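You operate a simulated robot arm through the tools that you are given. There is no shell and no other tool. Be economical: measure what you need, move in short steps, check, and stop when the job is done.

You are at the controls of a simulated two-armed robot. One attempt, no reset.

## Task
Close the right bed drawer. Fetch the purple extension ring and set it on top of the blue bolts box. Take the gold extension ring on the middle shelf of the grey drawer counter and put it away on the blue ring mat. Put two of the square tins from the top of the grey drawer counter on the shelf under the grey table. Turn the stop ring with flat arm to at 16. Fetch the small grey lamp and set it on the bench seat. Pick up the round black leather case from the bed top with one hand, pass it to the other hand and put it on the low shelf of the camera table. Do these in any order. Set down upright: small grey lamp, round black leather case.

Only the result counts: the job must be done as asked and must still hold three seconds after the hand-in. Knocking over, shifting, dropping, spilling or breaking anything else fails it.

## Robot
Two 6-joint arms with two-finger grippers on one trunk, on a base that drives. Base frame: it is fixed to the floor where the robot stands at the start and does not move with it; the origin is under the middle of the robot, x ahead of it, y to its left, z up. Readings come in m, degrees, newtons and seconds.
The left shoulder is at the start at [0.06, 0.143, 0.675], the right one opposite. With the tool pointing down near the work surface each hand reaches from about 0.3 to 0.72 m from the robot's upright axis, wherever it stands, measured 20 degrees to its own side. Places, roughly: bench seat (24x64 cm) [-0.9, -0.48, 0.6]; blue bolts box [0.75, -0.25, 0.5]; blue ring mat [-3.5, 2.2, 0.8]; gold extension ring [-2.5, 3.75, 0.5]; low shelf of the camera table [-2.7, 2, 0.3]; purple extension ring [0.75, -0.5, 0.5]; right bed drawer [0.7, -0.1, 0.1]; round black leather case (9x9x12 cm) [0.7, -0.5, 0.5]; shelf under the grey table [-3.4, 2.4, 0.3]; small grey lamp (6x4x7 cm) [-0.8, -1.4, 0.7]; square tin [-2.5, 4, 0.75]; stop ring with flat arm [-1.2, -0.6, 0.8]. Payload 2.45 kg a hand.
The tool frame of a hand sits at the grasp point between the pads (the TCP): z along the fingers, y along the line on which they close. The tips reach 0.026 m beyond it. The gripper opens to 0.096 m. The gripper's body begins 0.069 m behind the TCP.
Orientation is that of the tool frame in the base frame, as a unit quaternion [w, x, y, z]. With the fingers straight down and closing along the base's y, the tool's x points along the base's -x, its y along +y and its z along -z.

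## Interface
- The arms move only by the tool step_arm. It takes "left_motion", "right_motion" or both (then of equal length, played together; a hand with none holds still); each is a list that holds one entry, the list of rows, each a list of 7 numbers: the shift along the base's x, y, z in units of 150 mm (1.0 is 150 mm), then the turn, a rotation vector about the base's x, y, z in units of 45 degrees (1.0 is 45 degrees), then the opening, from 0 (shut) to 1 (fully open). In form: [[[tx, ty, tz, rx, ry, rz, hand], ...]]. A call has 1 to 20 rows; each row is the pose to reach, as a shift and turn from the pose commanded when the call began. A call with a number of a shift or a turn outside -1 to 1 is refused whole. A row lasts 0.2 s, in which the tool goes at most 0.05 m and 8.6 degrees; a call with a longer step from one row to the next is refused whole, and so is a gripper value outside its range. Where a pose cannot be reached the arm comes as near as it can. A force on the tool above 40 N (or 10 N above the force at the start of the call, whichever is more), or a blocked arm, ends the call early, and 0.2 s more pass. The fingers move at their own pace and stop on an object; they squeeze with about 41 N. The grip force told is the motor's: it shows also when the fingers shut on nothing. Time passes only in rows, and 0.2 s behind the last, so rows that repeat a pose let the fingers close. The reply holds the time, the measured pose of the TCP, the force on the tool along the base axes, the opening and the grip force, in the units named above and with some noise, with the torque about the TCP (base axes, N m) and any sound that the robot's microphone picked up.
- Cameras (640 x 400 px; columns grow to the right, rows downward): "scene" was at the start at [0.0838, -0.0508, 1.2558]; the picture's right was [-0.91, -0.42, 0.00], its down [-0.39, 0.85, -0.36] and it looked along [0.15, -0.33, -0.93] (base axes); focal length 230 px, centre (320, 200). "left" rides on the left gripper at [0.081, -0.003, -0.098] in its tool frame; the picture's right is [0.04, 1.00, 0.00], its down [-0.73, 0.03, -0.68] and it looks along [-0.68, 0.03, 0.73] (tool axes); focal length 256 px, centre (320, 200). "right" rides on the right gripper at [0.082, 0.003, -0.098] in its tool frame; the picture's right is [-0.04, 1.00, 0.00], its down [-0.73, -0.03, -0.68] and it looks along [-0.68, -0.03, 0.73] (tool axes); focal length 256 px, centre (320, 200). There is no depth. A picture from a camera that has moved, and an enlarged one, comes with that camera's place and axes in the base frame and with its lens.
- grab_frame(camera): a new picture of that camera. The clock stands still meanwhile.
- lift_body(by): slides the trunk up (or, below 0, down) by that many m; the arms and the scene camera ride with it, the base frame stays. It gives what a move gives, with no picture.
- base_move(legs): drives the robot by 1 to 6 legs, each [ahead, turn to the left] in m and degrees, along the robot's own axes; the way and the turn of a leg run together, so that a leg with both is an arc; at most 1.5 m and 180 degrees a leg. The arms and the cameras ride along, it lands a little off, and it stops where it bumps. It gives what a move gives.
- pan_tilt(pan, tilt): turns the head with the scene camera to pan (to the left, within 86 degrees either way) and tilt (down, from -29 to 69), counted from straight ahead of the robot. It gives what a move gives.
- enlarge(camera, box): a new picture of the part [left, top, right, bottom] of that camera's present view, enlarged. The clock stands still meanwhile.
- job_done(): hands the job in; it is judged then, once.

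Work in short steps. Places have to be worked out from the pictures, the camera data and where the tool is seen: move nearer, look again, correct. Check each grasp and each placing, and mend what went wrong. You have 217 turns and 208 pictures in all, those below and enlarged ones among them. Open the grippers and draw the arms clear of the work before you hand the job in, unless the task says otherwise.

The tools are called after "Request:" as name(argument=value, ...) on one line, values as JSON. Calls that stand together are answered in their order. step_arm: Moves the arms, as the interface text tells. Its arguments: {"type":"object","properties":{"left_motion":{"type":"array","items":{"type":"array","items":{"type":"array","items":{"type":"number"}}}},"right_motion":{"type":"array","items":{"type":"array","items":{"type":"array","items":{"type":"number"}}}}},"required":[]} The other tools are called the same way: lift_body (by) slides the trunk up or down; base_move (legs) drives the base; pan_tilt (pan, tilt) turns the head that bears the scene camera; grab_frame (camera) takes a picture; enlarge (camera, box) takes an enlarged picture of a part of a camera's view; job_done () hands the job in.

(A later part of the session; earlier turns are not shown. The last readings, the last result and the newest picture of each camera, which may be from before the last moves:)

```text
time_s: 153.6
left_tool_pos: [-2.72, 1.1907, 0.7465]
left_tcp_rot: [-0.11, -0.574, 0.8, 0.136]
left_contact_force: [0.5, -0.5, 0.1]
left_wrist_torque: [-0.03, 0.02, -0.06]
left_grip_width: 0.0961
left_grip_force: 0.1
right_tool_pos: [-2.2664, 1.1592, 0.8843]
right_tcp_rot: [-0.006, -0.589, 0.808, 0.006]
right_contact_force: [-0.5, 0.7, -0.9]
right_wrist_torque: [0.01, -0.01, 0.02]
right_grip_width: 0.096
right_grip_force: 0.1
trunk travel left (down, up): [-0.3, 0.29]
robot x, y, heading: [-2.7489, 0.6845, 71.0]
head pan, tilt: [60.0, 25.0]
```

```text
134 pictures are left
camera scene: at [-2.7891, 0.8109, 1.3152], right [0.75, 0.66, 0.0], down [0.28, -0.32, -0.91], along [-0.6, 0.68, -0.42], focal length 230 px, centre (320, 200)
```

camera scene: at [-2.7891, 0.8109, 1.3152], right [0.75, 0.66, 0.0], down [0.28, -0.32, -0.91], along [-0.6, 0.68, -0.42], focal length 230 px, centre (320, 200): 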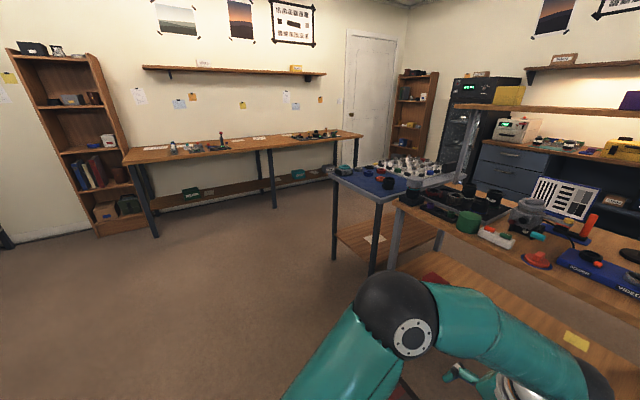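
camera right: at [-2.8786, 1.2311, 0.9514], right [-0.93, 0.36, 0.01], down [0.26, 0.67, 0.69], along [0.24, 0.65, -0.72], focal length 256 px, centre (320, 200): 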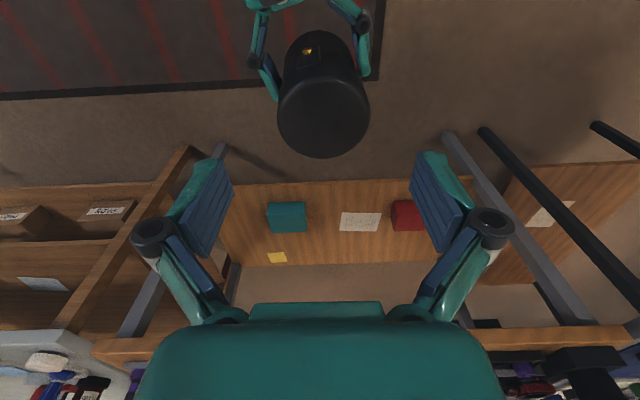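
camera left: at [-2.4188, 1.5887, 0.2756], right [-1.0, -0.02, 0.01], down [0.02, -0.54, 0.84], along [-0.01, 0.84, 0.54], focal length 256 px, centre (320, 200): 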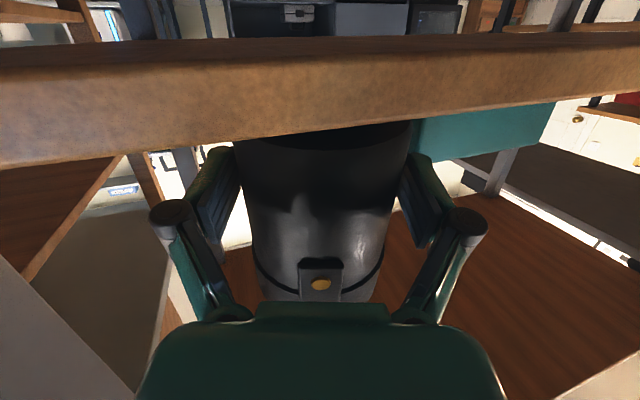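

Path left of the grey table is clear. Drive: along the row to X≈-4.8, then up beside the grey table.

Request:
base_move(legs=[[0, 45], [0, 45], [1.0, 0], [0.97, 0], [0, -45], [0, -45]])

Request:
pan_tilt(pan=-30, tilt=30)

Request:
grab_frame(camera="scene")

```text
time_s: 155.8
left_tool_pos: [-3.0257, 1.107, 0.748]
left_tcp_rot: [0.149, 0.796, -0.579, -0.094]
left_contact_force: [0.3, 0.2, 0.1]
left_wrist_torque: [0.03, 0.02, 0.02]
left_grip_width: 0.096
left_grip_force: 0.1
right_tool_pos: [-2.644, 1.3584, 0.8821]
right_tcp_rot: [0.003, 0.814, -0.581, -0.009]
right_contact_force: [0.7, 0.7, -0.3]
right_wrist_torque: [-0.04, 0.04, -0.01]
right_grip_width: 0.0961
right_grip_force: 0.1
trunk travel left (down, up): [-0.3, 0.29]
robot x, y, heading: [-2.7173, 0.6923, 108.3]
head pan, tilt: [60.0, 25.0]
stopped in leg 1: the robot was blocked; the commanded pose is now the measured one
```

```text
time_s: 157.4
left_tool_pos: [-3.0261, 1.1071, 0.7473]
left_tcp_rot: [0.148, 0.796, -0.579, -0.094]
left_contact_force: [0.6, -1.3, -0.6]
left_wrist_torque: [-0.01, 0.0, 0.01]
left_grip_width: 0.0958
left_grip_force: 0.1
right_tool_pos: [-2.645, 1.3586, 0.8824]
right_tcp_rot: [0.003, 0.814, -0.581, -0.007]
right_contact_force: [0.7, -0.6, 0.4]
right_wrist_torque: [0.04, -0.05, -0.03]
right_grip_width: 0.0961
right_grip_force: 0.1
trunk travel left (down, up): [-0.3, 0.29]
robot x, y, heading: [-2.7184, 0.6882, 108.7]
head pan, tilt: [-30.0, 30.0]
```

```text
133 pictures are left
camera scene: at [-2.7189, 0.8368, 1.3072], right [0.98, -0.2, 0.0], down [-0.1, -0.49, -0.87], along [0.17, 0.85, -0.5], focal length 230 px, centre (320, 200)
```

scene: 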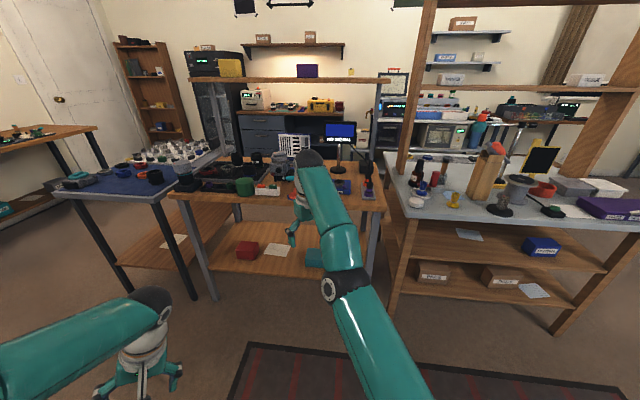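

Turns in place stall for an unclear reason; I try an arc instead, then drive on.

Request:
base_move(legs=[[0.15, 53], [1.0, 0], [0.75, 0]])

```text
time_s: 169.1
left_tool_pos: [-4.9942, 1.3623, 0.7477]
left_tcp_rot: [0.174, 0.971, -0.165, -0.018]
left_contact_force: [0.0, 0.5, -0.4]
left_wrist_torque: [-0.01, -0.04, 0.0]
left_grip_width: 0.0959
left_grip_force: 0.1
right_tool_pos: [-4.9632, 1.8203, 0.882]
right_tcp_rot: [0.005, 0.987, -0.159, -0.005]
right_contact_force: [0.6, 0.3, 0.1]
right_wrist_torque: [0.02, -0.04, -0.03]
right_grip_width: 0.0961
right_grip_force: 0.1
trunk travel left (down, up): [-0.3, 0.29]
robot x, y, heading: [-4.4731, 1.3556, 161.4]
head pan, tilt: [-30.0, 30.0]
```

That worked. Now arc right and drive up past the grey table's left side.

Request:
base_move(legs=[[0.15, -89], [0.9, 0]])

Request:
pan_tilt(pan=-25, tilt=30)

Request:
grab_frame(camera="scene")

```text
time_s: 170.8
left_tool_pos: [-4.9994, 1.4976, 0.7485]
left_tcp_rot: [0.171, 0.943, -0.283, -0.041]
left_contact_force: [-0.8, 0.3, -0.3]
left_wrist_torque: [0.04, 0.0, -0.01]
left_grip_width: 0.0958
left_grip_force: 0.0
right_tool_pos: [-4.8543, 1.9318, 0.8875]
right_tcp_rot: [0.004, 0.959, -0.282, -0.01]
right_contact_force: [0.3, -0.4, 1.6]
right_wrist_torque: [0.07, 0.1, 0.02]
right_grip_width: 0.0959
right_grip_force: 0.1
trunk travel left (down, up): [-0.3, 0.29]
robot x, y, heading: [-4.5025, 1.3561, 146.4]
head pan, tilt: [-30.0, 30.0]
stopped in leg 1: the robot was blocked; the commanded pose is now the measured one
```

```text
time_s: 171.5
left_tool_pos: [-4.9998, 1.4994, 0.7489]
left_tcp_rot: [0.171, 0.942, -0.285, -0.041]
left_contact_force: [0.5, 0.9, 0.9]
left_wrist_torque: [0.01, 0.02, -0.02]
left_grip_width: 0.0959
left_grip_force: 0.1
right_tool_pos: [-4.8542, 1.9332, 0.8864]
right_tcp_rot: [0.004, 0.959, -0.283, -0.011]
right_contact_force: [0.6, -0.8, -0.1]
right_wrist_torque: [-0.01, 0.0, 0.02]
right_grip_width: 0.0959
right_grip_force: 0.0
trunk travel left (down, up): [-0.3, 0.29]
robot x, y, heading: [-4.5015, 1.3592, 146.3]
head pan, tilt: [-25.0, 30.0]
```

```text
132 pictures are left
camera scene: at [-4.6014, 1.4675, 1.3072], right [0.86, 0.52, 0.0], down [0.26, -0.43, -0.87], along [-0.45, 0.74, -0.5], focal length 230 px, centre (320, 200)
```

scene: 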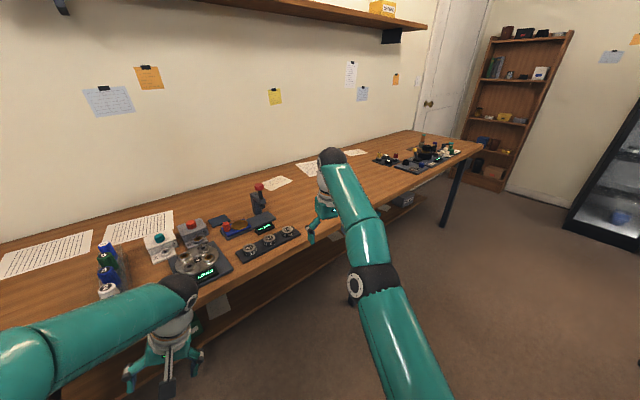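

I am between the wall bench and grey table with free room. I try turning in small 15° legs.

Request:
base_move(legs=[[0, -15], [0, -15], [0, -15], [0, -15], [0, -14]])

```text
time_s: 173.7
left_tool_pos: [-4.8834, 1.704, 0.7487]
left_tcp_rot: [0.156, 0.851, -0.495, -0.079]
left_contact_force: [0.8, -0.8, 0.0]
left_wrist_torque: [0.03, -0.02, -0.04]
left_grip_width: 0.0959
left_grip_force: 0.1
right_tool_pos: [-4.5569, 2.0174, 0.8817]
right_tcp_rot: [0.005, 0.868, -0.496, -0.007]
right_contact_force: [-1.2, -0.2, 1.1]
right_wrist_torque: [0.03, 0.02, -0.02]
right_grip_width: 0.0959
right_grip_force: 0.1
trunk travel left (down, up): [-0.3, 0.29]
robot x, y, heading: [-4.5229, 1.3434, 119.1]
head pan, tilt: [-25.0, 30.0]
stopped in leg 2: the robot was blocked; the commanded pose is now the measured one
```

Request:
base_move(legs=[[0, -47]])

Request:
grab_frame(camera="scene")

```text
time_s: 175.4
left_tool_pos: [-4.7399, 1.8078, 0.7501]
left_tcp_rot: [0.141, 0.751, -0.636, -0.105]
left_contact_force: [-0.4, -1.4, 1.4]
left_wrist_torque: [0.02, -0.03, -0.03]
left_grip_width: 0.0961
left_grip_force: 0.1
right_tool_pos: [-4.3242, 1.9863, 0.8857]
right_tcp_rot: [0.002, 0.767, -0.642, -0.011]
right_contact_force: [-0.6, 0.2, 0.7]
right_wrist_torque: [0.04, -0.01, -0.02]
right_grip_width: 0.0961
right_grip_force: 0.1
trunk travel left (down, up): [-0.3, 0.29]
robot x, y, heading: [-4.5387, 1.3397, 98.4]
head pan, tilt: [-25.0, 30.0]
stopped in leg 1: the robot was blocked; the commanded pose is now the measured one
```

```text
131 pictures are left
camera scene: at [-4.5254, 1.4875, 1.3074], right [0.96, -0.29, 0.0], down [-0.14, -0.48, -0.87], along [0.25, 0.83, -0.5], focal length 230 px, centre (320, 200)
```

scene: 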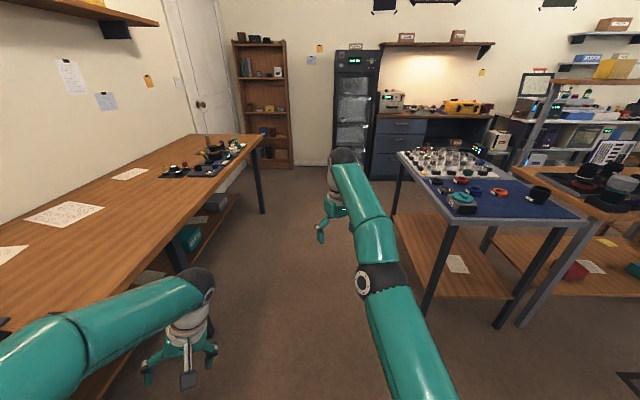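

Good view of grey table and counter. Continue: arc right and drive up the gap.

Request:
base_move(legs=[[0.3, -26], [1.0, 0], [0.7, 0]])

Request:
pan_tilt(pan=-55, tilt=25)

Request:
grab_frame(camera="scene")

```text
time_s: 177.0
left_tool_pos: [-4.5912, 2.0529, 0.7526]
left_tcp_rot: [-0.12, -0.646, 0.744, 0.125]
left_contact_force: [0.2, 1.3, -0.2]
left_wrist_torque: [-0.13, 0.04, 0.02]
left_grip_width: 0.0959
left_grip_force: 0.0
right_tool_pos: [-4.1424, 2.0963, 0.8876]
right_tcp_rot: [0.003, -0.657, 0.753, 0.02]
right_contact_force: [0.4, 1.1, -1.6]
right_wrist_torque: [-0.13, 0.02, 0.02]
right_grip_width: 0.0959
right_grip_force: 0.1
trunk travel left (down, up): [-0.3, 0.29]
robot x, y, heading: [-4.5497, 1.5507, 79.3]
head pan, tilt: [-25.0, 30.0]
stopped in leg 1: the robot was blocked; the commanded pose is now the measured one
```

```text
time_s: 178.0
left_tool_pos: [-4.5904, 2.0502, 0.7557]
left_tcp_rot: [-0.12, -0.646, 0.743, 0.128]
left_contact_force: [0.9, -0.5, 0.3]
left_wrist_torque: [0.01, 0.0, -0.04]
left_grip_width: 0.096
left_grip_force: 0.1
right_tool_pos: [-4.1409, 2.0923, 0.893]
right_tcp_rot: [0.007, -0.657, 0.753, 0.022]
right_contact_force: [-0.8, -0.1, 0.8]
right_wrist_torque: [0.03, 0.02, 0.04]
right_grip_width: 0.096
right_grip_force: 0.0
trunk travel left (down, up): [-0.3, 0.29]
robot x, y, heading: [-4.5494, 1.5507, 79.3]
head pan, tilt: [-55.0, 25.0]
```

```text
130 pictures are left
camera scene: at [-4.4557, 1.6486, 1.3152], right [0.41, -0.91, 0.0], down [-0.39, -0.17, -0.91], along [0.83, 0.37, -0.42], focal length 230 px, centre (320, 200)
```

scene: 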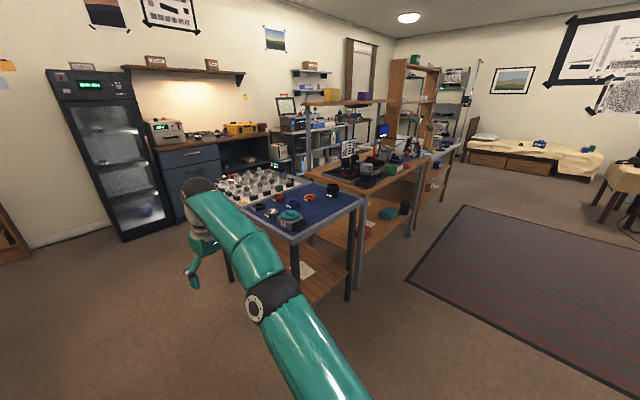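

Continue with a small correcting turn and straight legs.

Request:
base_move(legs=[[0.1, -10], [0.9, 0], [0.75, 0]])

Request:
pan_tilt(pan=-40, tilt=30)

Request:
grab_frame(camera="scene")

```text
time_s: 181.2
left_tool_pos: [-4.3535, 2.4731, 0.758]
left_tcp_rot: [-0.106, -0.581, 0.795, 0.138]
left_contact_force: [0.5, 1.6, 0.1]
left_wrist_torque: [-0.11, 0.11, 0.04]
left_grip_width: 0.096
left_grip_force: 0.0
right_tool_pos: [-3.9037, 2.4428, 0.8938]
right_tcp_rot: [0.009, -0.593, 0.805, 0.022]
right_contact_force: [0.1, 0.8, -0.9]
right_wrist_torque: [-0.13, 0.07, 0.02]
right_grip_width: 0.0959
right_grip_force: 0.0
trunk travel left (down, up): [-0.3, 0.29]
robot x, y, heading: [-4.3961, 1.9742, 68.6]
head pan, tilt: [-55.0, 25.0]
stopped in leg 2: the robot was blocked; the commanded pose is now the measured one
```

```text
time_s: 182.0
left_tool_pos: [-4.355, 2.4701, 0.7605]
left_tcp_rot: [-0.104, -0.581, 0.795, 0.139]
left_contact_force: [0.5, -0.2, 1.0]
left_wrist_torque: [0.0, -0.02, 0.03]
left_grip_width: 0.0962
left_grip_force: 0.1
right_tool_pos: [-3.9075, 2.4373, 0.8981]
right_tcp_rot: [0.01, -0.592, 0.805, 0.023]
right_contact_force: [0.3, 0.4, 0.2]
right_wrist_torque: [0.02, 0.02, 0.04]
right_grip_width: 0.0957
right_grip_force: 0.0
trunk travel left (down, up): [-0.3, 0.29]
robot x, y, heading: [-4.3991, 1.9717, 68.8]
head pan, tilt: [-40.0, 30.0]
```

```text
129 pictures are left
camera scene: at [-4.2964, 2.0742, 1.3072], right [0.48, -0.88, 0.0], down [-0.44, -0.24, -0.87], along [0.76, 0.41, -0.5], focal length 230 px, centre (320, 200)
```

scene: 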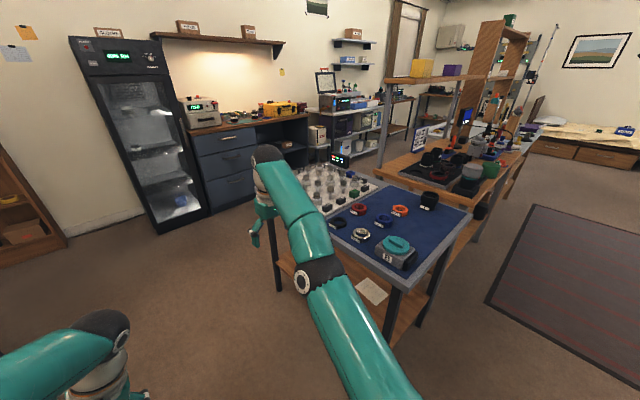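

Blocked again; look steeply down on the right side for base-vs-table clearance.

Request:
pan_tilt(pan=-70, tilt=65)

Request:
grab_frame(camera="scene")

Request:
pan_tilt(pan=70, tilt=65)

Request:
grab_frame(camera="scene")

```text
time_s: 183.0
left_tool_pos: [-4.3554, 2.4708, 0.7599]
left_tcp_rot: [-0.104, -0.582, 0.795, 0.139]
left_contact_force: [0.1, -0.5, 0.0]
left_wrist_torque: [-0.04, 0.01, 0.02]
left_grip_width: 0.0959
left_grip_force: 0.1
right_tool_pos: [-3.9066, 2.4382, 0.8975]
right_tcp_rot: [0.01, -0.592, 0.806, 0.023]
right_contact_force: [-0.2, -1.2, 0.1]
right_wrist_torque: [0.0, -0.03, 0.0]
right_grip_width: 0.096
right_grip_force: 0.0
trunk travel left (down, up): [-0.3, 0.29]
robot x, y, heading: [-4.3978, 1.9732, 68.3]
head pan, tilt: [-70.0, 65.0]
```

```text
128 pictures are left
camera scene: at [-4.3151, 2.0294, 1.2597], right [-0.02, -1.0, 0.0], down [-0.91, 0.02, -0.42], along [0.42, -0.01, -0.91], focal length 230 px, centre (320, 200)
```

scene: 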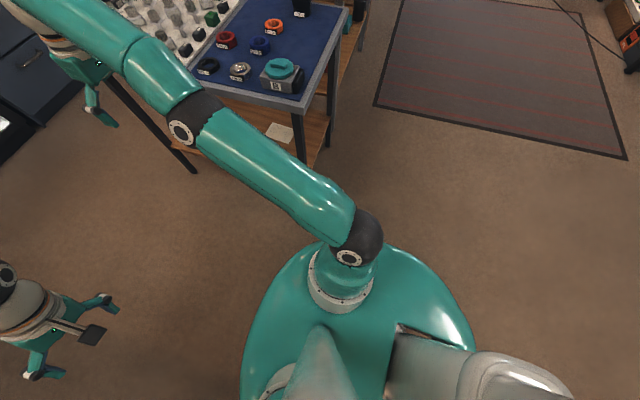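

```text
time_s: 185.2
left_tool_pos: [-4.3553, 2.4696, 0.76]
left_tcp_rot: [-0.104, -0.581, 0.795, 0.139]
left_contact_force: [-0.4, -0.1, 0.0]
left_wrist_torque: [-0.03, -0.01, -0.01]
left_grip_width: 0.096
left_grip_force: 0.0
right_tool_pos: [-3.9069, 2.4373, 0.8969]
right_tcp_rot: [0.011, -0.592, 0.806, 0.023]
right_contact_force: [1.2, -0.1, 0.3]
right_wrist_torque: [-0.01, -0.01, 0.03]
right_grip_width: 0.0963
right_grip_force: 0.1
trunk travel left (down, up): [-0.3, 0.29]
robot x, y, heading: [-4.3981, 1.9723, 68.3]
head pan, tilt: [70.0, 65.0]
```

```text
127 pictures are left
camera scene: at [-4.4214, 2.071, 1.2596], right [0.66, 0.75, 0.0], down [0.68, -0.6, -0.42], along [-0.32, 0.28, -0.91], focal length 230 px, centre (320, 200)
```

scene: 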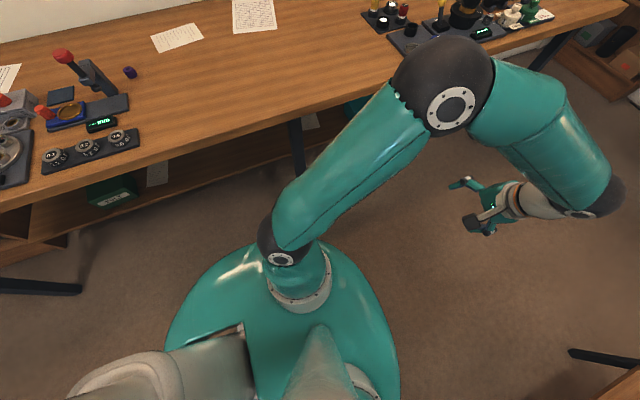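

I suspect the arms hang near joint limits and upset the drive. Bring both arms to comfortable tool-down poses beside the robot.

Request:
step_arm(left_motion=[[[-0.05, -0.06, 0, -0.045, -0.14, 0, 1], [-0.1, -0.12, 0, -0.09, -0.29, 0, 1], [-0.15, -0.18, 0, -0.13, -0.425, 0, 1], [-0.25, -0.24, 0, -0.13, -0.425, 0, 1]]], right_motion=[[[-0.14, -0.21, 0, 0, 0, 0, 1], [-0.28, -0.43, 0, 0, 0, 0, 1], [-0.42, -0.65, 0, 0, 0, 0, 1], [-0.55, -0.86, 0, 0, 0, 0, 1]]])

Request:
step_arm(right_motion=[[[0, 0, -0.25, 0, 0, 0, 1], [0, 0, -0.5, 0, 0, 0, 1], [0, 0, -0.75, 0, 0, 0, 1], [0, 0, -1, 0, 0, 0, 1]]])

Request:
base_move(legs=[[0.6, 0], [0.6, 0]])

```text
time_s: 186.4
left_tool_pos: [-4.392, 2.4347, 0.7603]
left_tcp_rot: [0.0, -0.59, 0.807, -0.001]
left_contact_force: [0.2, -0.5, -1.0]
left_wrist_torque: [-0.05, 0.01, -0.01]
left_grip_width: 0.0959
left_grip_force: 0.0
right_tool_pos: [-3.9284, 2.3591, 1.0205]
right_tcp_rot: [0.16, -0.523, 0.826, 0.138]
right_contact_force: [-0.2, 0.6, -0.6]
right_wrist_torque: [-0.05, 0.01, 0.0]
right_grip_width: 0.0961
right_grip_force: 0.1
right hand out of reach, approached as far as the arm can: row 1, 2, 3
trunk travel left (down, up): [-0.3, 0.29]
robot x, y, heading: [-4.3963, 1.9753, 68.5]
head pan, tilt: [70.0, 65.0]
stopped in row 4 (right hand): the arm was blocked; the commanded pose is now the measured one
```

```text
time_s: 187.4
left_tool_pos: [-4.3928, 2.4336, 0.7613]
left_tcp_rot: [0.0, -0.589, 0.808, 0.0]
left_contact_force: [0.0, 0.8, -0.6]
left_wrist_torque: [0.04, 0.03, 0.01]
left_grip_width: 0.0959
left_grip_force: 0.1
right_tool_pos: [-3.9293, 2.3586, 0.8735]
right_tcp_rot: [0.161, -0.524, 0.825, 0.14]
right_contact_force: [-0.1, 0.0, -0.3]
right_wrist_torque: [0.03, 0.0, -0.03]
right_grip_width: 0.0957
right_grip_force: 0.1
trunk travel left (down, up): [-0.3, 0.29]
robot x, y, heading: [-4.3988, 1.9747, 68.6]
head pan, tilt: [70.0, 65.0]
```

```text
time_s: 193.9
left_tool_pos: [-3.9631, 3.5552, 0.7611]
left_tcp_rot: [0.0, -0.593, 0.805, -0.001]
left_contact_force: [-0.2, 0.2, -0.1]
left_wrist_torque: [0.0, 0.02, -0.01]
left_grip_width: 0.096
left_grip_force: 0.1
right_tool_pos: [-3.499, 3.4836, 0.8722]
right_tcp_rot: [0.161, -0.525, 0.824, 0.138]
right_contact_force: [-0.6, 0.1, -1.0]
right_wrist_torque: [0.02, -0.01, 0.01]
right_grip_width: 0.0959
right_grip_force: 0.1
trunk travel left (down, up): [-0.3, 0.29]
robot x, y, heading: [-3.9668, 3.0957, 69.1]
head pan, tilt: [70.0, 65.0]
```

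Driving is free again. Straighten the right hand (tilted 24°) and lower it, then move on into the aisle facing the counter.

Request:
step_arm(right_motion=[[[0, 0, -0.2, -0.13, 0.04, 0, 1], [0, 0, -0.4, -0.26, 0.08, 0, 1], [0, 0, -0.6, -0.39, 0.12, 0, 1], [0, 0, -0.8, -0.519, 0.157, 0, 1]]])

Request:
base_move(legs=[[0.15, 0], [0.2, -87], [0.75, 0]])

Request:
pan_tilt(pan=50, tilt=30)

Request:
grab_frame(camera="scene")

```text
time_s: 194.9
left_tool_pos: [-3.9628, 3.5551, 0.7613]
left_tcp_rot: [0.0, -0.593, 0.805, 0.0]
left_contact_force: [-0.2, 0.1, 0.4]
left_wrist_torque: [0.04, 0.0, 0.02]
left_grip_width: 0.0957
left_grip_force: 0.1
right_tool_pos: [-3.497, 3.4832, 0.753]
right_tcp_rot: [-0.002, -0.538, 0.843, 0.0]
right_contact_force: [0.4, 0.7, 0.4]
right_wrist_torque: [0.0, -0.01, -0.01]
right_grip_width: 0.096
right_grip_force: 0.1
trunk travel left (down, up): [-0.3, 0.29]
robot x, y, heading: [-3.9657, 3.096, 69.0]
head pan, tilt: [70.0, 65.0]
```

```text
time_s: 200.1
left_tool_pos: [-3.2976, 3.3747, 0.7622]
left_tcp_rot: [0.0, 0.082, 0.997, -0.001]
left_contact_force: [-0.1, -0.2, -0.6]
left_wrist_torque: [-0.03, 0.03, 0.03]
left_grip_width: 0.0963
left_grip_force: 0.1
right_tool_pos: [-3.3047, 2.9031, 0.754]
right_tcp_rot: [0.001, 0.148, 0.989, 0.001]
right_contact_force: [0.6, 0.7, 0.8]
right_wrist_torque: [-0.07, 0.01, 0.03]
right_grip_width: 0.0962
right_grip_force: 0.1
trunk travel left (down, up): [-0.3, 0.29]
robot x, y, heading: [-3.7399, 3.3702, -15.3]
head pan, tilt: [70.0, 65.0]
stopped in leg 2: the robot was blocked; the commanded pose is now the measured one
```

```text
time_s: 201.1
left_tool_pos: [-3.2968, 3.3743, 0.7621]
left_tcp_rot: [0.0, 0.082, 0.997, 0.0]
left_contact_force: [-0.3, -0.4, -0.3]
left_wrist_torque: [0.04, -0.03, -0.01]
left_grip_width: 0.0959
left_grip_force: 0.0
right_tool_pos: [-3.3061, 2.9033, 0.7541]
right_tcp_rot: [0.001, 0.149, 0.989, 0.001]
right_contact_force: [0.5, -0.3, 0.4]
right_wrist_torque: [0.0, 0.0, -0.01]
right_grip_width: 0.0961
right_grip_force: 0.0
trunk travel left (down, up): [-0.3, 0.29]
robot x, y, heading: [-3.7455, 3.3694, -15.1]
head pan, tilt: [50.0, 30.0]
```

```text
126 pictures are left
camera scene: at [-3.6094, 3.4064, 1.3072], right [0.57, -0.82, 0.0], down [-0.41, -0.29, -0.87], along [0.71, 0.49, -0.5], focal length 230 px, centre (320, 200)
```

scene: 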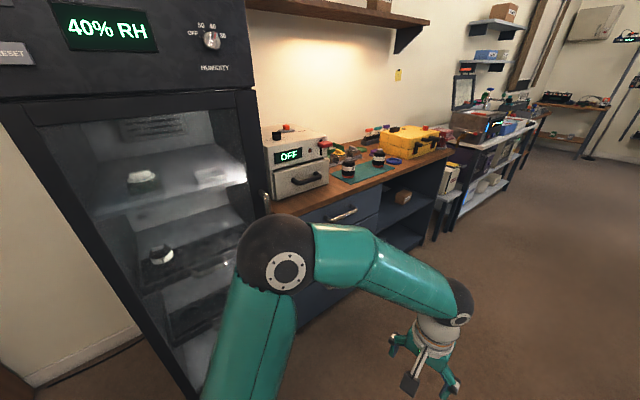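

Now beside the counter. Zoom on its top and shelves.

Request:
enlarge(camera="scene", box=[250, 100, 490, 250])

```text
2.67 times, centred on (370, 175) of scene
camera zoom: at [-3.6094, 3.4064, 1.3072], right [0.57, -0.82, 0.0], down [-0.41, -0.29, -0.87], along [0.71, 0.49, -0.5], focal length 613 px, centre (187, 267)
```

zoom: 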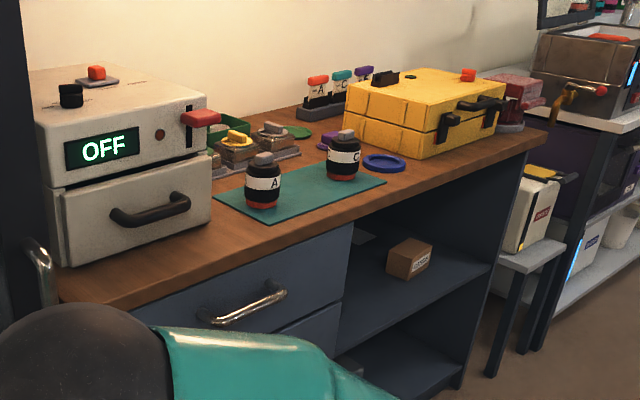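

Drive ahead 0.95 m and turn left to face the counter's open section.

Request:
base_move(legs=[[0.75, 0], [0.15, 87]])

Request:
pan_tilt(pan=0, tilt=40)

Request:
grab_frame(camera="scene")

```text
time_s: 208.8
left_tool_pos: [-2.7934, 3.6549, 0.7641]
left_tcp_rot: [0.0, -0.558, 0.83, 0.0]
left_contact_force: [1.3, -0.6, -0.7]
left_wrist_torque: [0.05, 0.03, 0.01]
left_grip_width: 0.096
left_grip_force: 0.0
right_tool_pos: [-2.336, 3.5451, 0.7551]
right_tcp_rot: [0.0, -0.502, 0.865, 0.002]
right_contact_force: [-0.2, -0.8, -0.2]
right_wrist_torque: [0.05, 0.06, 0.05]
right_grip_width: 0.0961
right_grip_force: 0.0
trunk travel left (down, up): [-0.3, 0.29]
robot x, y, heading: [-2.8376, 3.1951, 64.0]
head pan, tilt: [50.0, 30.0]
stopped in leg 2: the robot was blocked; the commanded pose is now the measured one
```

```text
time_s: 209.9
left_tool_pos: [-2.7948, 3.656, 0.7628]
left_tcp_rot: [0.0, -0.558, 0.83, -0.001]
left_contact_force: [-0.4, -0.4, 0.0]
left_wrist_torque: [0.02, 0.04, 0.0]
left_grip_width: 0.096
left_grip_force: 0.0
right_tool_pos: [-2.3373, 3.545, 0.7537]
right_tcp_rot: [0.001, -0.501, 0.865, 0.002]
right_contact_force: [-0.1, -0.5, -0.7]
right_wrist_torque: [-0.03, 0.02, 0.01]
right_grip_width: 0.0961
right_grip_force: 0.0
trunk travel left (down, up): [-0.3, 0.29]
robot x, y, heading: [-2.8392, 3.1962, 64.2]
head pan, tilt: [0.0, 40.0]
```

```text
124 pictures are left
camera scene: at [-2.7757, 3.3251, 1.2919], right [0.9, -0.44, 0.0], down [-0.28, -0.58, -0.77], along [0.33, 0.69, -0.64], focal length 230 px, centre (320, 200)
```

scene: 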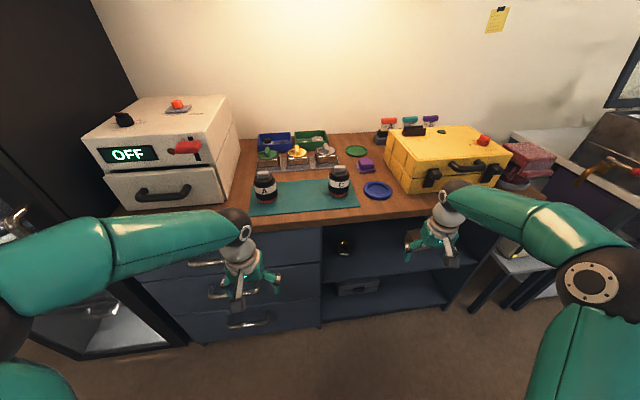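

Request:
enlarge(camera="scene", box=[235, 110, 435, 235])

Request:
enlarge(camera="scene", box=[300, 220, 460, 320])

```text
3.20 times, centred on (335, 172) of scene
camera zoom: at [-2.7757, 3.3251, 1.2919], right [0.9, -0.44, 0.0], down [-0.28, -0.58, -0.77], along [0.33, 0.69, -0.64], focal length 736 px, centre (272, 288)
```

zoom: 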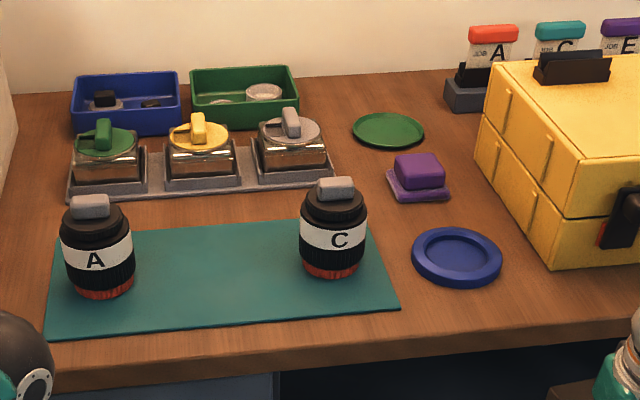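

```text
4.00 times, centred on (380, 270) of scene
camera zoom: at [-2.7757, 3.3251, 1.2919], right [0.9, -0.44, 0.0], down [-0.28, -0.58, -0.77], along [0.33, 0.69, -0.64], focal length 920 px, centre (80, -80)
```

zoom: 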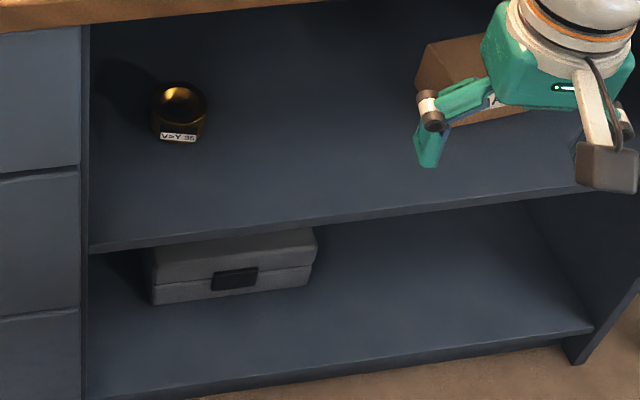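

Three square tins with knobs stand on a tray; the gold ring is on the middle shelf about 13 cm in. I raise the trunk for a second view to triangulate heights.

Request:
lift_body(by=0.2)

Request:
enlarge(camera="scene", box=[235, 110, 435, 235])

Request:
grab_frame(camera="scene")

```text
time_s: 212.1
left_tool_pos: [-2.7922, 3.6559, 0.9633]
left_tcp_rot: [0.001, -0.558, 0.83, -0.001]
left_contact_force: [-0.1, -0.1, 0.6]
left_wrist_torque: [-0.02, -0.03, 0.01]
left_grip_width: 0.0958
left_grip_force: 0.0
right_tool_pos: [-2.3367, 3.5459, 0.9544]
right_tcp_rot: [0.001, -0.503, 0.865, 0.002]
right_contact_force: [0.0, 0.4, 0.4]
right_wrist_torque: [0.03, 0.0, 0.03]
right_grip_width: 0.096
right_grip_force: 0.1
trunk travel left (down, up): [-0.5, 0.09]
robot x, y, heading: [-2.8375, 3.1955, 63.8]
head pan, tilt: [0.0, 40.0]
```

```text
3.20 times, centred on (335, 172) of scene
camera zoom: at [-2.7755, 3.3253, 1.4918], right [0.9, -0.44, 0.0], down [-0.28, -0.58, -0.77], along [0.33, 0.69, -0.64], focal length 736 px, centre (272, 288)
```

zoom: 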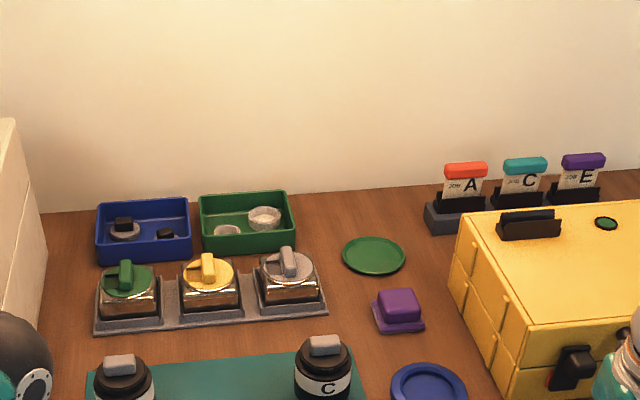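

```text
120 pictures are left
camera scene: at [-2.7755, 3.3253, 1.4918], right [0.9, -0.44, 0.0], down [-0.28, -0.58, -0.77], along [0.33, 0.69, -0.64], focal length 230 px, centre (320, 200)
```

scene: 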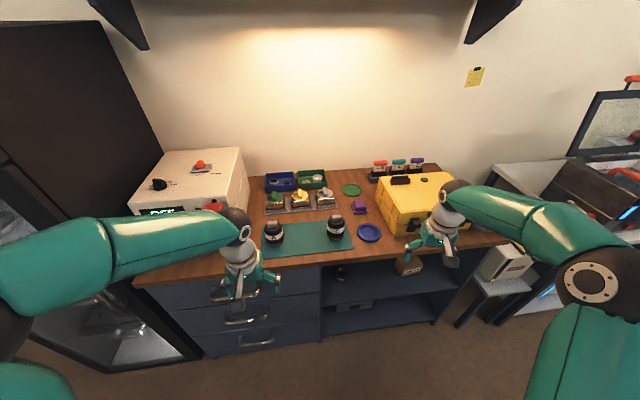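

Counter top z≈0.86 (front Y≈2.72), tins lids z≈0.91 at Y≈3.03; gold ring ≈ (-2.39,3.87,0.45) on the shelf. Back off slightly, square up, lower the trunk and pitch the right hand 45° forward for the ring.

Request:
base_move(legs=[[-0.12, 0], [0, 8]])

Request:
lift_body(by=-0.3)

Request:
step_arm(right_motion=[[[0, -0.1, -0.1, 0.155, -0.06, 0, 1], [0, -0.2, -0.2, 0.31, -0.123, 0, 1], [0, -0.3, -0.3, 0.465, -0.185, 0, 1], [0, -0.35, -0.4, 0.62, -0.247, 0, 1], [0, -0.4, -0.5, 0.775, -0.308, 0, 1], [0, -0.4, -0.6, 0.929, -0.37, 0, 1]]])

Request:
grab_frame(camera="right")

Request:
grab_frame(camera="scene")

```text
time_s: 214.0
left_tool_pos: [-2.913, 3.5509, 0.9627]
left_tcp_rot: [0.0, -0.616, 0.788, -0.001]
left_contact_force: [-0.5, 0.0, 0.4]
left_wrist_torque: [-0.03, 0.02, 0.01]
left_grip_width: 0.0961
left_grip_force: 0.0
right_tool_pos: [-2.4441, 3.5048, 0.9536]
right_tcp_rot: [-0.001, -0.562, 0.827, 0.002]
right_contact_force: [0.0, 0.6, 0.6]
right_wrist_torque: [0.01, 0.02, -0.02]
right_grip_width: 0.0959
right_grip_force: 0.1
trunk travel left (down, up): [-0.5, 0.09]
robot x, y, heading: [-2.8849, 3.0853, 72.2]
head pan, tilt: [0.0, 40.0]
```

```text
time_s: 217.0
left_tool_pos: [-2.9134, 3.5499, 0.6636]
left_tcp_rot: [0.001, -0.615, 0.788, -0.002]
left_contact_force: [0.5, 0.3, -1.0]
left_wrist_torque: [-0.02, 0.02, 0.02]
left_grip_width: 0.0962
left_grip_force: 0.1
right_tool_pos: [-2.4439, 3.5042, 0.655]
right_tcp_rot: [0.0, -0.562, 0.827, 0.003]
right_contact_force: [0.0, 0.3, -0.7]
right_wrist_torque: [0.0, 0.02, -0.04]
right_grip_width: 0.096
right_grip_force: 0.1
trunk travel left (down, up): [-0.2, 0.39]
robot x, y, heading: [-2.889, 3.0877, 72.3]
head pan, tilt: [0.0, 40.0]
```

```text
time_s: 218.4
left_tool_pos: [-2.9138, 3.5504, 0.6629]
left_tcp_rot: [0.0, -0.616, 0.787, -0.001]
left_contact_force: [0.1, 0.4, -0.6]
left_wrist_torque: [-0.04, 0.01, 0.02]
left_grip_width: 0.0961
left_grip_force: 0.1
right_tool_pos: [-2.453, 3.4548, 0.58]
right_tcp_rot: [0.306, -0.513, 0.781, 0.182]
right_contact_force: [-1.4, 3.7, 1.9]
right_wrist_torque: [-0.25, -0.13, -0.14]
right_grip_width: 0.096
right_grip_force: 0.1
right hand out of reach, approached as far as the arm can: row 4, 5, 6
trunk travel left (down, up): [-0.2, 0.39]
robot x, y, heading: [-2.8853, 3.0862, 72.1]
head pan, tilt: [0.0, 40.0]
```

```text
119 pictures are left
camera right: at [-2.5068, 3.3407, 0.5998], right [-0.9, 0.44, 0.0], down [0.04, 0.09, 1.0], along [0.43, 0.9, -0.1], focal length 256 px, centre (320, 200)
```

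right: 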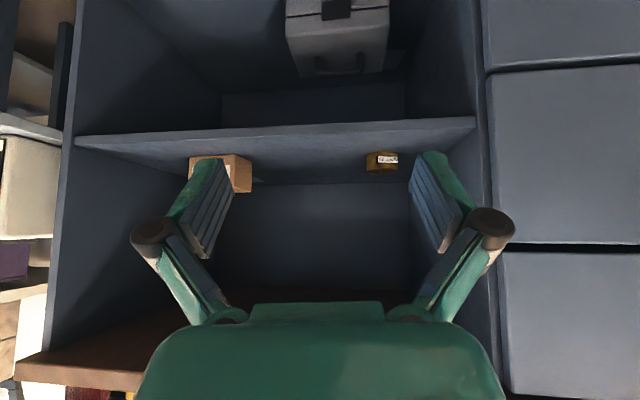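

```text
118 pictures are left
camera scene: at [-2.8426, 3.2227, 1.1919], right [0.95, -0.3, 0.0], down [-0.2, -0.61, -0.77], along [0.23, 0.73, -0.64], focal length 230 px, centre (320, 200)
```

scene: 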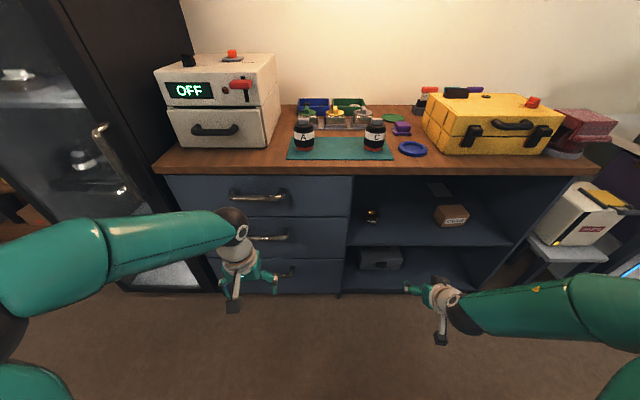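

Triangulated ring: (-2.396,3.874,0.47). Draw the left hand back so it clears the drawers, set the right hand height/pitch, then approach by driving 0.2 m.

Request:
step_arm(left_motion=[[[-0.22, -0.14, 0, 0, 0, 0, 1], [-0.44, -0.28, 0, 0, 0, 0, 1], [-0.66, -0.42, 0, 0, 0, 0, 1], [-0.88, -0.55, 0, 0, 0, 0, 1]]], right_motion=[[[-0.1, 0.0, -0.1, 0.06, -0.02, 0, 1], [-0.2, 0.0, -0.2, 0.1, -0.04, 0, 1], [-0.3, 0.0, -0.3, 0.13, -0.06, 0, 1], [-0.4, 0.05, -0.4, 0.13, -0.06, 0, 1]]])

Request:
grab_frame(camera="right")

```text
time_s: 219.4
left_tool_pos: [-3.0461, 3.467, 0.6629]
left_tcp_rot: [0.0, -0.615, 0.788, 0.0]
left_contact_force: [0.6, -0.6, -0.4]
left_wrist_torque: [-0.02, 0.03, 0.0]
left_grip_width: 0.0963
left_grip_force: 0.0
right_tool_pos: [-2.5177, 3.4682, 0.5274]
right_tcp_rot: [0.354, -0.508, 0.756, 0.211]
right_contact_force: [-0.4, 0.2, 0.4]
right_wrist_torque: [-0.01, -0.04, 0.0]
right_grip_width: 0.096
right_grip_force: 0.0
right hand out of reach, approached as far as the arm can: row 1, 2, 3, 4
trunk travel left (down, up): [-0.2, 0.39]
robot x, y, heading: [-2.8911, 3.0823, 72.1]
head pan, tilt: [0.0, 40.0]
```

```text
117 pictures are left
camera right: at [-2.5726, 3.3523, 0.5314], right [-0.91, 0.42, -0.01], down [-0.02, -0.02, 1.0], along [0.42, 0.91, 0.02], focal length 256 px, centre (320, 200)
```

right: 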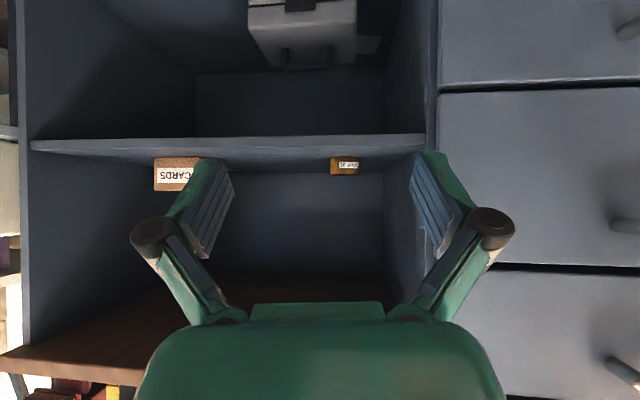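

Pitch now 49°, shelf top ≈0.455, ring spans 0.452–0.487. Drive 0.2 m ahead.

Request:
base_move(legs=[[0.2, 0]])

Request:
grab_frame(camera="right")

```text
time_s: 221.0
left_tool_pos: [-2.985, 3.6572, 0.6633]
left_tcp_rot: [0.001, -0.616, 0.788, -0.001]
left_contact_force: [-0.3, 0.3, 1.0]
left_wrist_torque: [0.03, -0.01, 0.01]
left_grip_width: 0.0958
left_grip_force: 0.1
right_tool_pos: [-2.4571, 3.6597, 0.5276]
right_tcp_rot: [0.353, -0.508, 0.756, 0.212]
right_contact_force: [-0.3, -0.1, 0.9]
right_wrist_torque: [0.0, -0.01, 0.02]
right_grip_width: 0.096
right_grip_force: 0.0
trunk travel left (down, up): [-0.2, 0.39]
robot x, y, heading: [-2.8254, 3.2792, 72.3]
head pan, tilt: [0.0, 40.0]
```

```text
116 pictures are left
camera right: at [-2.5112, 3.543, 0.5315], right [-0.91, 0.42, -0.01], down [-0.02, -0.02, 1.0], along [0.42, 0.91, 0.02], focal length 256 px, centre (320, 200)
```

right: 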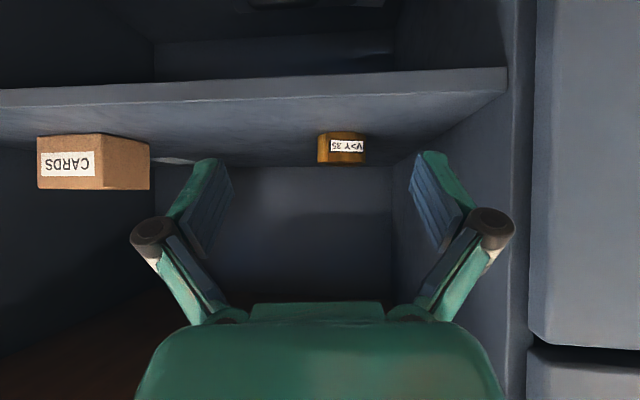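

Ring ≈ (-2.391,3.879,0.468). Shift 3.4 cm left, and advance 15 cm along the pointing direction at z≈0.507.

Request:
step_arm(right_motion=[[[-0.1, 0.05, -0.07, 0, 0, 0, 1], [-0.2, 0.1, -0.13, 0, 0, 0, 1], [-0.1, 0.32, -0.13, 0, 0, 0, 1], [0, 0.54, -0.13, 0, 0, 0, 1], [0.1, 0.75, -0.13, 0, 0, 0, 1], [0.2, 0.96, -0.13, 0, 0, 0, 1]]])

Request:
grab_frame(camera="right")

Request:
grab_frame(camera="scene")

```text
time_s: 222.4
left_tool_pos: [-2.9852, 3.6583, 0.6647]
left_tcp_rot: [0.001, -0.615, 0.788, -0.001]
left_contact_force: [-0.7, 0.4, 0.3]
left_wrist_torque: [-0.01, -0.02, 0.02]
left_grip_width: 0.0959
left_grip_force: 0.1
right_tool_pos: [-2.4262, 3.8031, 0.5069]
right_tcp_rot: [0.353, -0.508, 0.757, 0.211]
right_contact_force: [-0.4, 0.3, 0.4]
right_wrist_torque: [-0.01, -0.02, 0.0]
right_grip_width: 0.0961
right_grip_force: 0.0
trunk travel left (down, up): [-0.2, 0.39]
robot x, y, heading: [-2.8303, 3.2739, 72.4]
head pan, tilt: [0.0, 40.0]
```

```text
115 pictures are left
camera right: at [-2.4799, 3.6868, 0.5114], right [-0.91, 0.42, -0.01], down [-0.02, -0.02, 1.0], along [0.42, 0.91, 0.02], focal length 256 px, centre (320, 200)
```

right: 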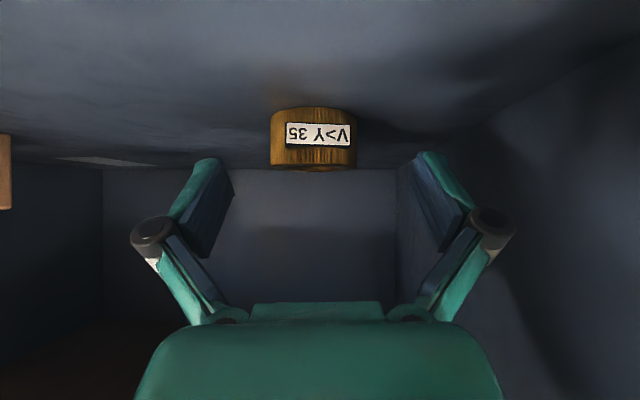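

```text
114 pictures are left
camera scene: at [-2.781, 3.413, 1.1919], right [0.95, -0.31, 0.0], down [-0.2, -0.61, -0.77], along [0.23, 0.73, -0.64], focal length 230 px, centre (320, 200)
```

scene: 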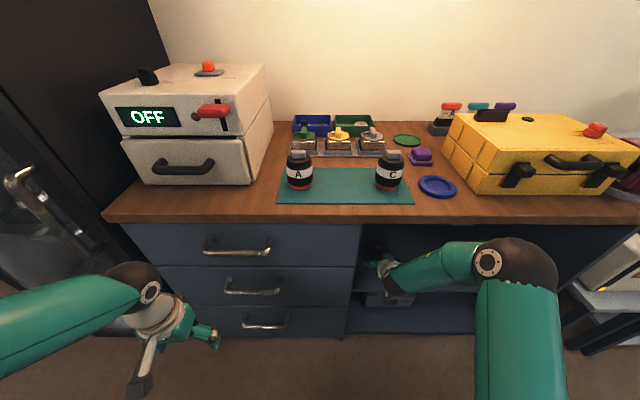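

Ring is ~5.5 cm ahead and centred. Advance and lower to z≈0.49, then look.

Request:
step_arm(right_motion=[[[0.06, 0.1, -0.03, 0, 0, 0, 1], [0.12, 0.21, -0.07, 0, 0, 0, 1], [0.187, 0.318, -0.113, 0, 0, 0, 1]]])

Request:
grab_frame(camera="right")

```text
time_s: 223.2
left_tool_pos: [-2.985, 3.6573, 0.6647]
left_tcp_rot: [0.0, -0.616, 0.788, 0.0]
left_contact_force: [0.4, -0.3, -0.9]
left_wrist_torque: [-0.02, -0.02, 0.0]
left_grip_width: 0.096
left_grip_force: 0.1
right_tool_pos: [-2.3994, 3.8495, 0.4904]
right_tcp_rot: [0.353, -0.508, 0.757, 0.211]
right_contact_force: [-0.8, 0.4, 0.5]
right_wrist_torque: [0.01, 0.0, -0.01]
right_grip_width: 0.0957
right_grip_force: 0.1
trunk travel left (down, up): [-0.2, 0.39]
robot x, y, heading: [-2.8259, 3.2714, 72.5]
head pan, tilt: [0.0, 40.0]
```

```text
113 pictures are left
camera right: at [-2.4536, 3.7331, 0.4946], right [-0.91, 0.42, -0.01], down [-0.02, -0.02, 1.0], along [0.42, 0.91, 0.02], focal length 256 px, centre (320, 200)
```

right: 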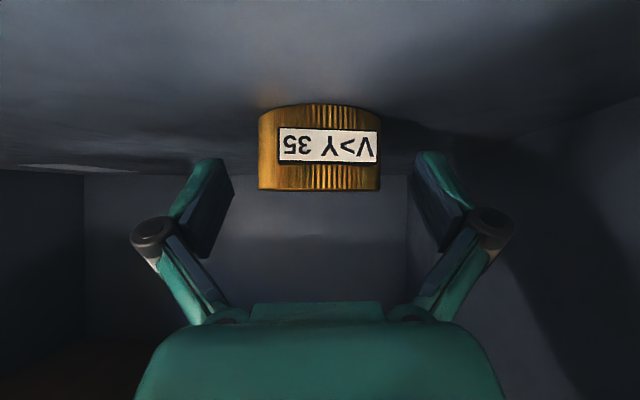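

Remaining 1 cm forward; ring spans z 0.457–0.492. Nudge in, lower 6 mm, and close.

Request:
step_arm(right_motion=[[[0.034, 0.072, -0.04, 0, 0, 0, 1], [0.034, 0.072, -0.04, 0, 0, 0, 0], [0.034, 0.072, -0.04, 0, 0, 0, 0], [0.034, 0.072, -0.04, 0, 0, 0, 0], [0.034, 0.072, -0.04, 0, 0, 0, 0]]])

Request:
grab_frame(camera="right")

```text
time_s: 224.4
left_tool_pos: [-2.9846, 3.6586, 0.6647]
left_tcp_rot: [0.001, -0.615, 0.788, 0.0]
left_contact_force: [0.9, 0.1, 1.4]
left_wrist_torque: [0.01, 0.02, 0.02]
left_grip_width: 0.0959
left_grip_force: 0.0
right_tool_pos: [-2.3952, 3.8617, 0.4843]
right_tcp_rot: [0.353, -0.507, 0.757, 0.211]
right_contact_force: [0.2, -0.7, 0.6]
right_wrist_torque: [-0.01, 0.07, 0.03]
right_grip_width: 0.0613
right_grip_force: 41.1
trunk travel left (down, up): [-0.2, 0.39]
robot x, y, heading: [-2.823, 3.2747, 72.0]
head pan, tilt: [0.0, 40.0]
```

```text
112 pictures are left
camera right: at [-2.4487, 3.7445, 0.4891], right [-0.91, 0.42, -0.01], down [-0.02, -0.02, 1.0], along [0.42, 0.91, 0.02], focal length 256 px, centre (320, 200)
```

right: 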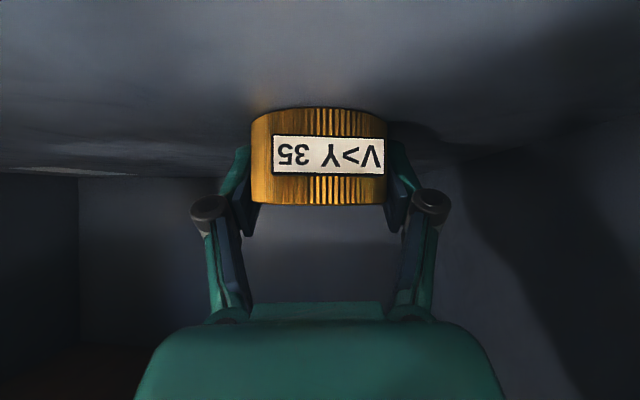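

Gripped. Lift 2.5 cm and withdraw straight back.

Request:
step_arm(right_motion=[[[0, 0, 0.09, 0, 0, 0, 0], [0, 0, 0.17, 0, 0, 0, 0], [-0.09, -0.2, 0.17, 0, 0, 0, 0], [-0.18, -0.4, 0.17, 0, 0, 0, 0], [-0.28, -0.6, 0.17, 0, 0, 0, 0], [-0.37, -0.8, 0.17, 0, 0, 0, 0], [-0.46, -0.98, 0.17, 0, 0, 0, 0]]])

Request:
base_move(legs=[[-0.2, 0]])

Request:
grab_frame(camera="right")

```text
time_s: 226.0
left_tool_pos: [-2.9851, 3.6588, 0.6654]
left_tcp_rot: [-0.001, -0.615, 0.788, -0.001]
left_contact_force: [-0.1, 0.5, 0.3]
left_wrist_torque: [0.04, 0.02, 0.0]
left_grip_width: 0.0962
left_grip_force: 0.0
right_tool_pos: [-2.4618, 3.7149, 0.5111]
right_tcp_rot: [0.354, -0.508, 0.757, 0.211]
right_contact_force: [0.8, -0.2, -1.3]
right_wrist_torque: [0.03, -0.06, -0.01]
right_grip_width: 0.0611
right_grip_force: 41.0
trunk travel left (down, up): [-0.2, 0.39]
robot x, y, heading: [-2.8244, 3.2768, 72.2]
head pan, tilt: [0.0, 40.0]
```

```text
time_s: 227.6
left_tool_pos: [-3.0466, 3.4686, 0.6649]
left_tcp_rot: [0.001, -0.616, 0.788, 0.0]
left_contact_force: [-0.3, 0.3, -0.2]
left_wrist_torque: [0.01, 0.04, 0.02]
left_grip_width: 0.0956
left_grip_force: 0.1
right_tool_pos: [-2.5229, 3.525, 0.5115]
right_tcp_rot: [0.353, -0.508, 0.757, 0.211]
right_contact_force: [-0.6, 0.0, -2.0]
right_wrist_torque: [0.05, 0.02, 0.01]
right_grip_width: 0.0611
right_grip_force: 40.8
trunk travel left (down, up): [-0.2, 0.39]
robot x, y, heading: [-2.886, 3.0823, 72.6]
head pan, tilt: [0.0, 40.0]
```

```text
111 pictures are left
camera right: at [-2.5769, 3.409, 0.5158], right [-0.91, 0.42, -0.01], down [-0.02, -0.02, 1.0], along [0.42, 0.91, 0.02], focal length 256 px, centre (320, 200)
```

right: 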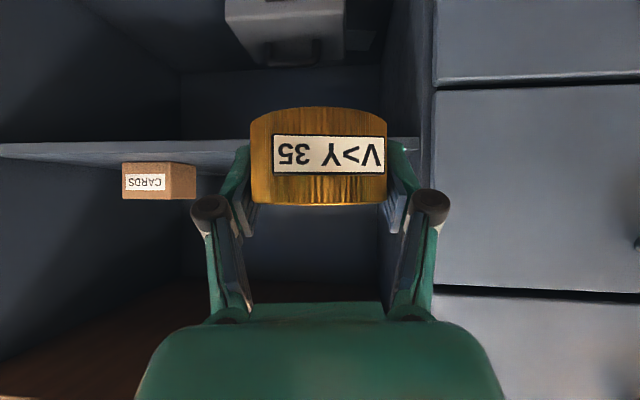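

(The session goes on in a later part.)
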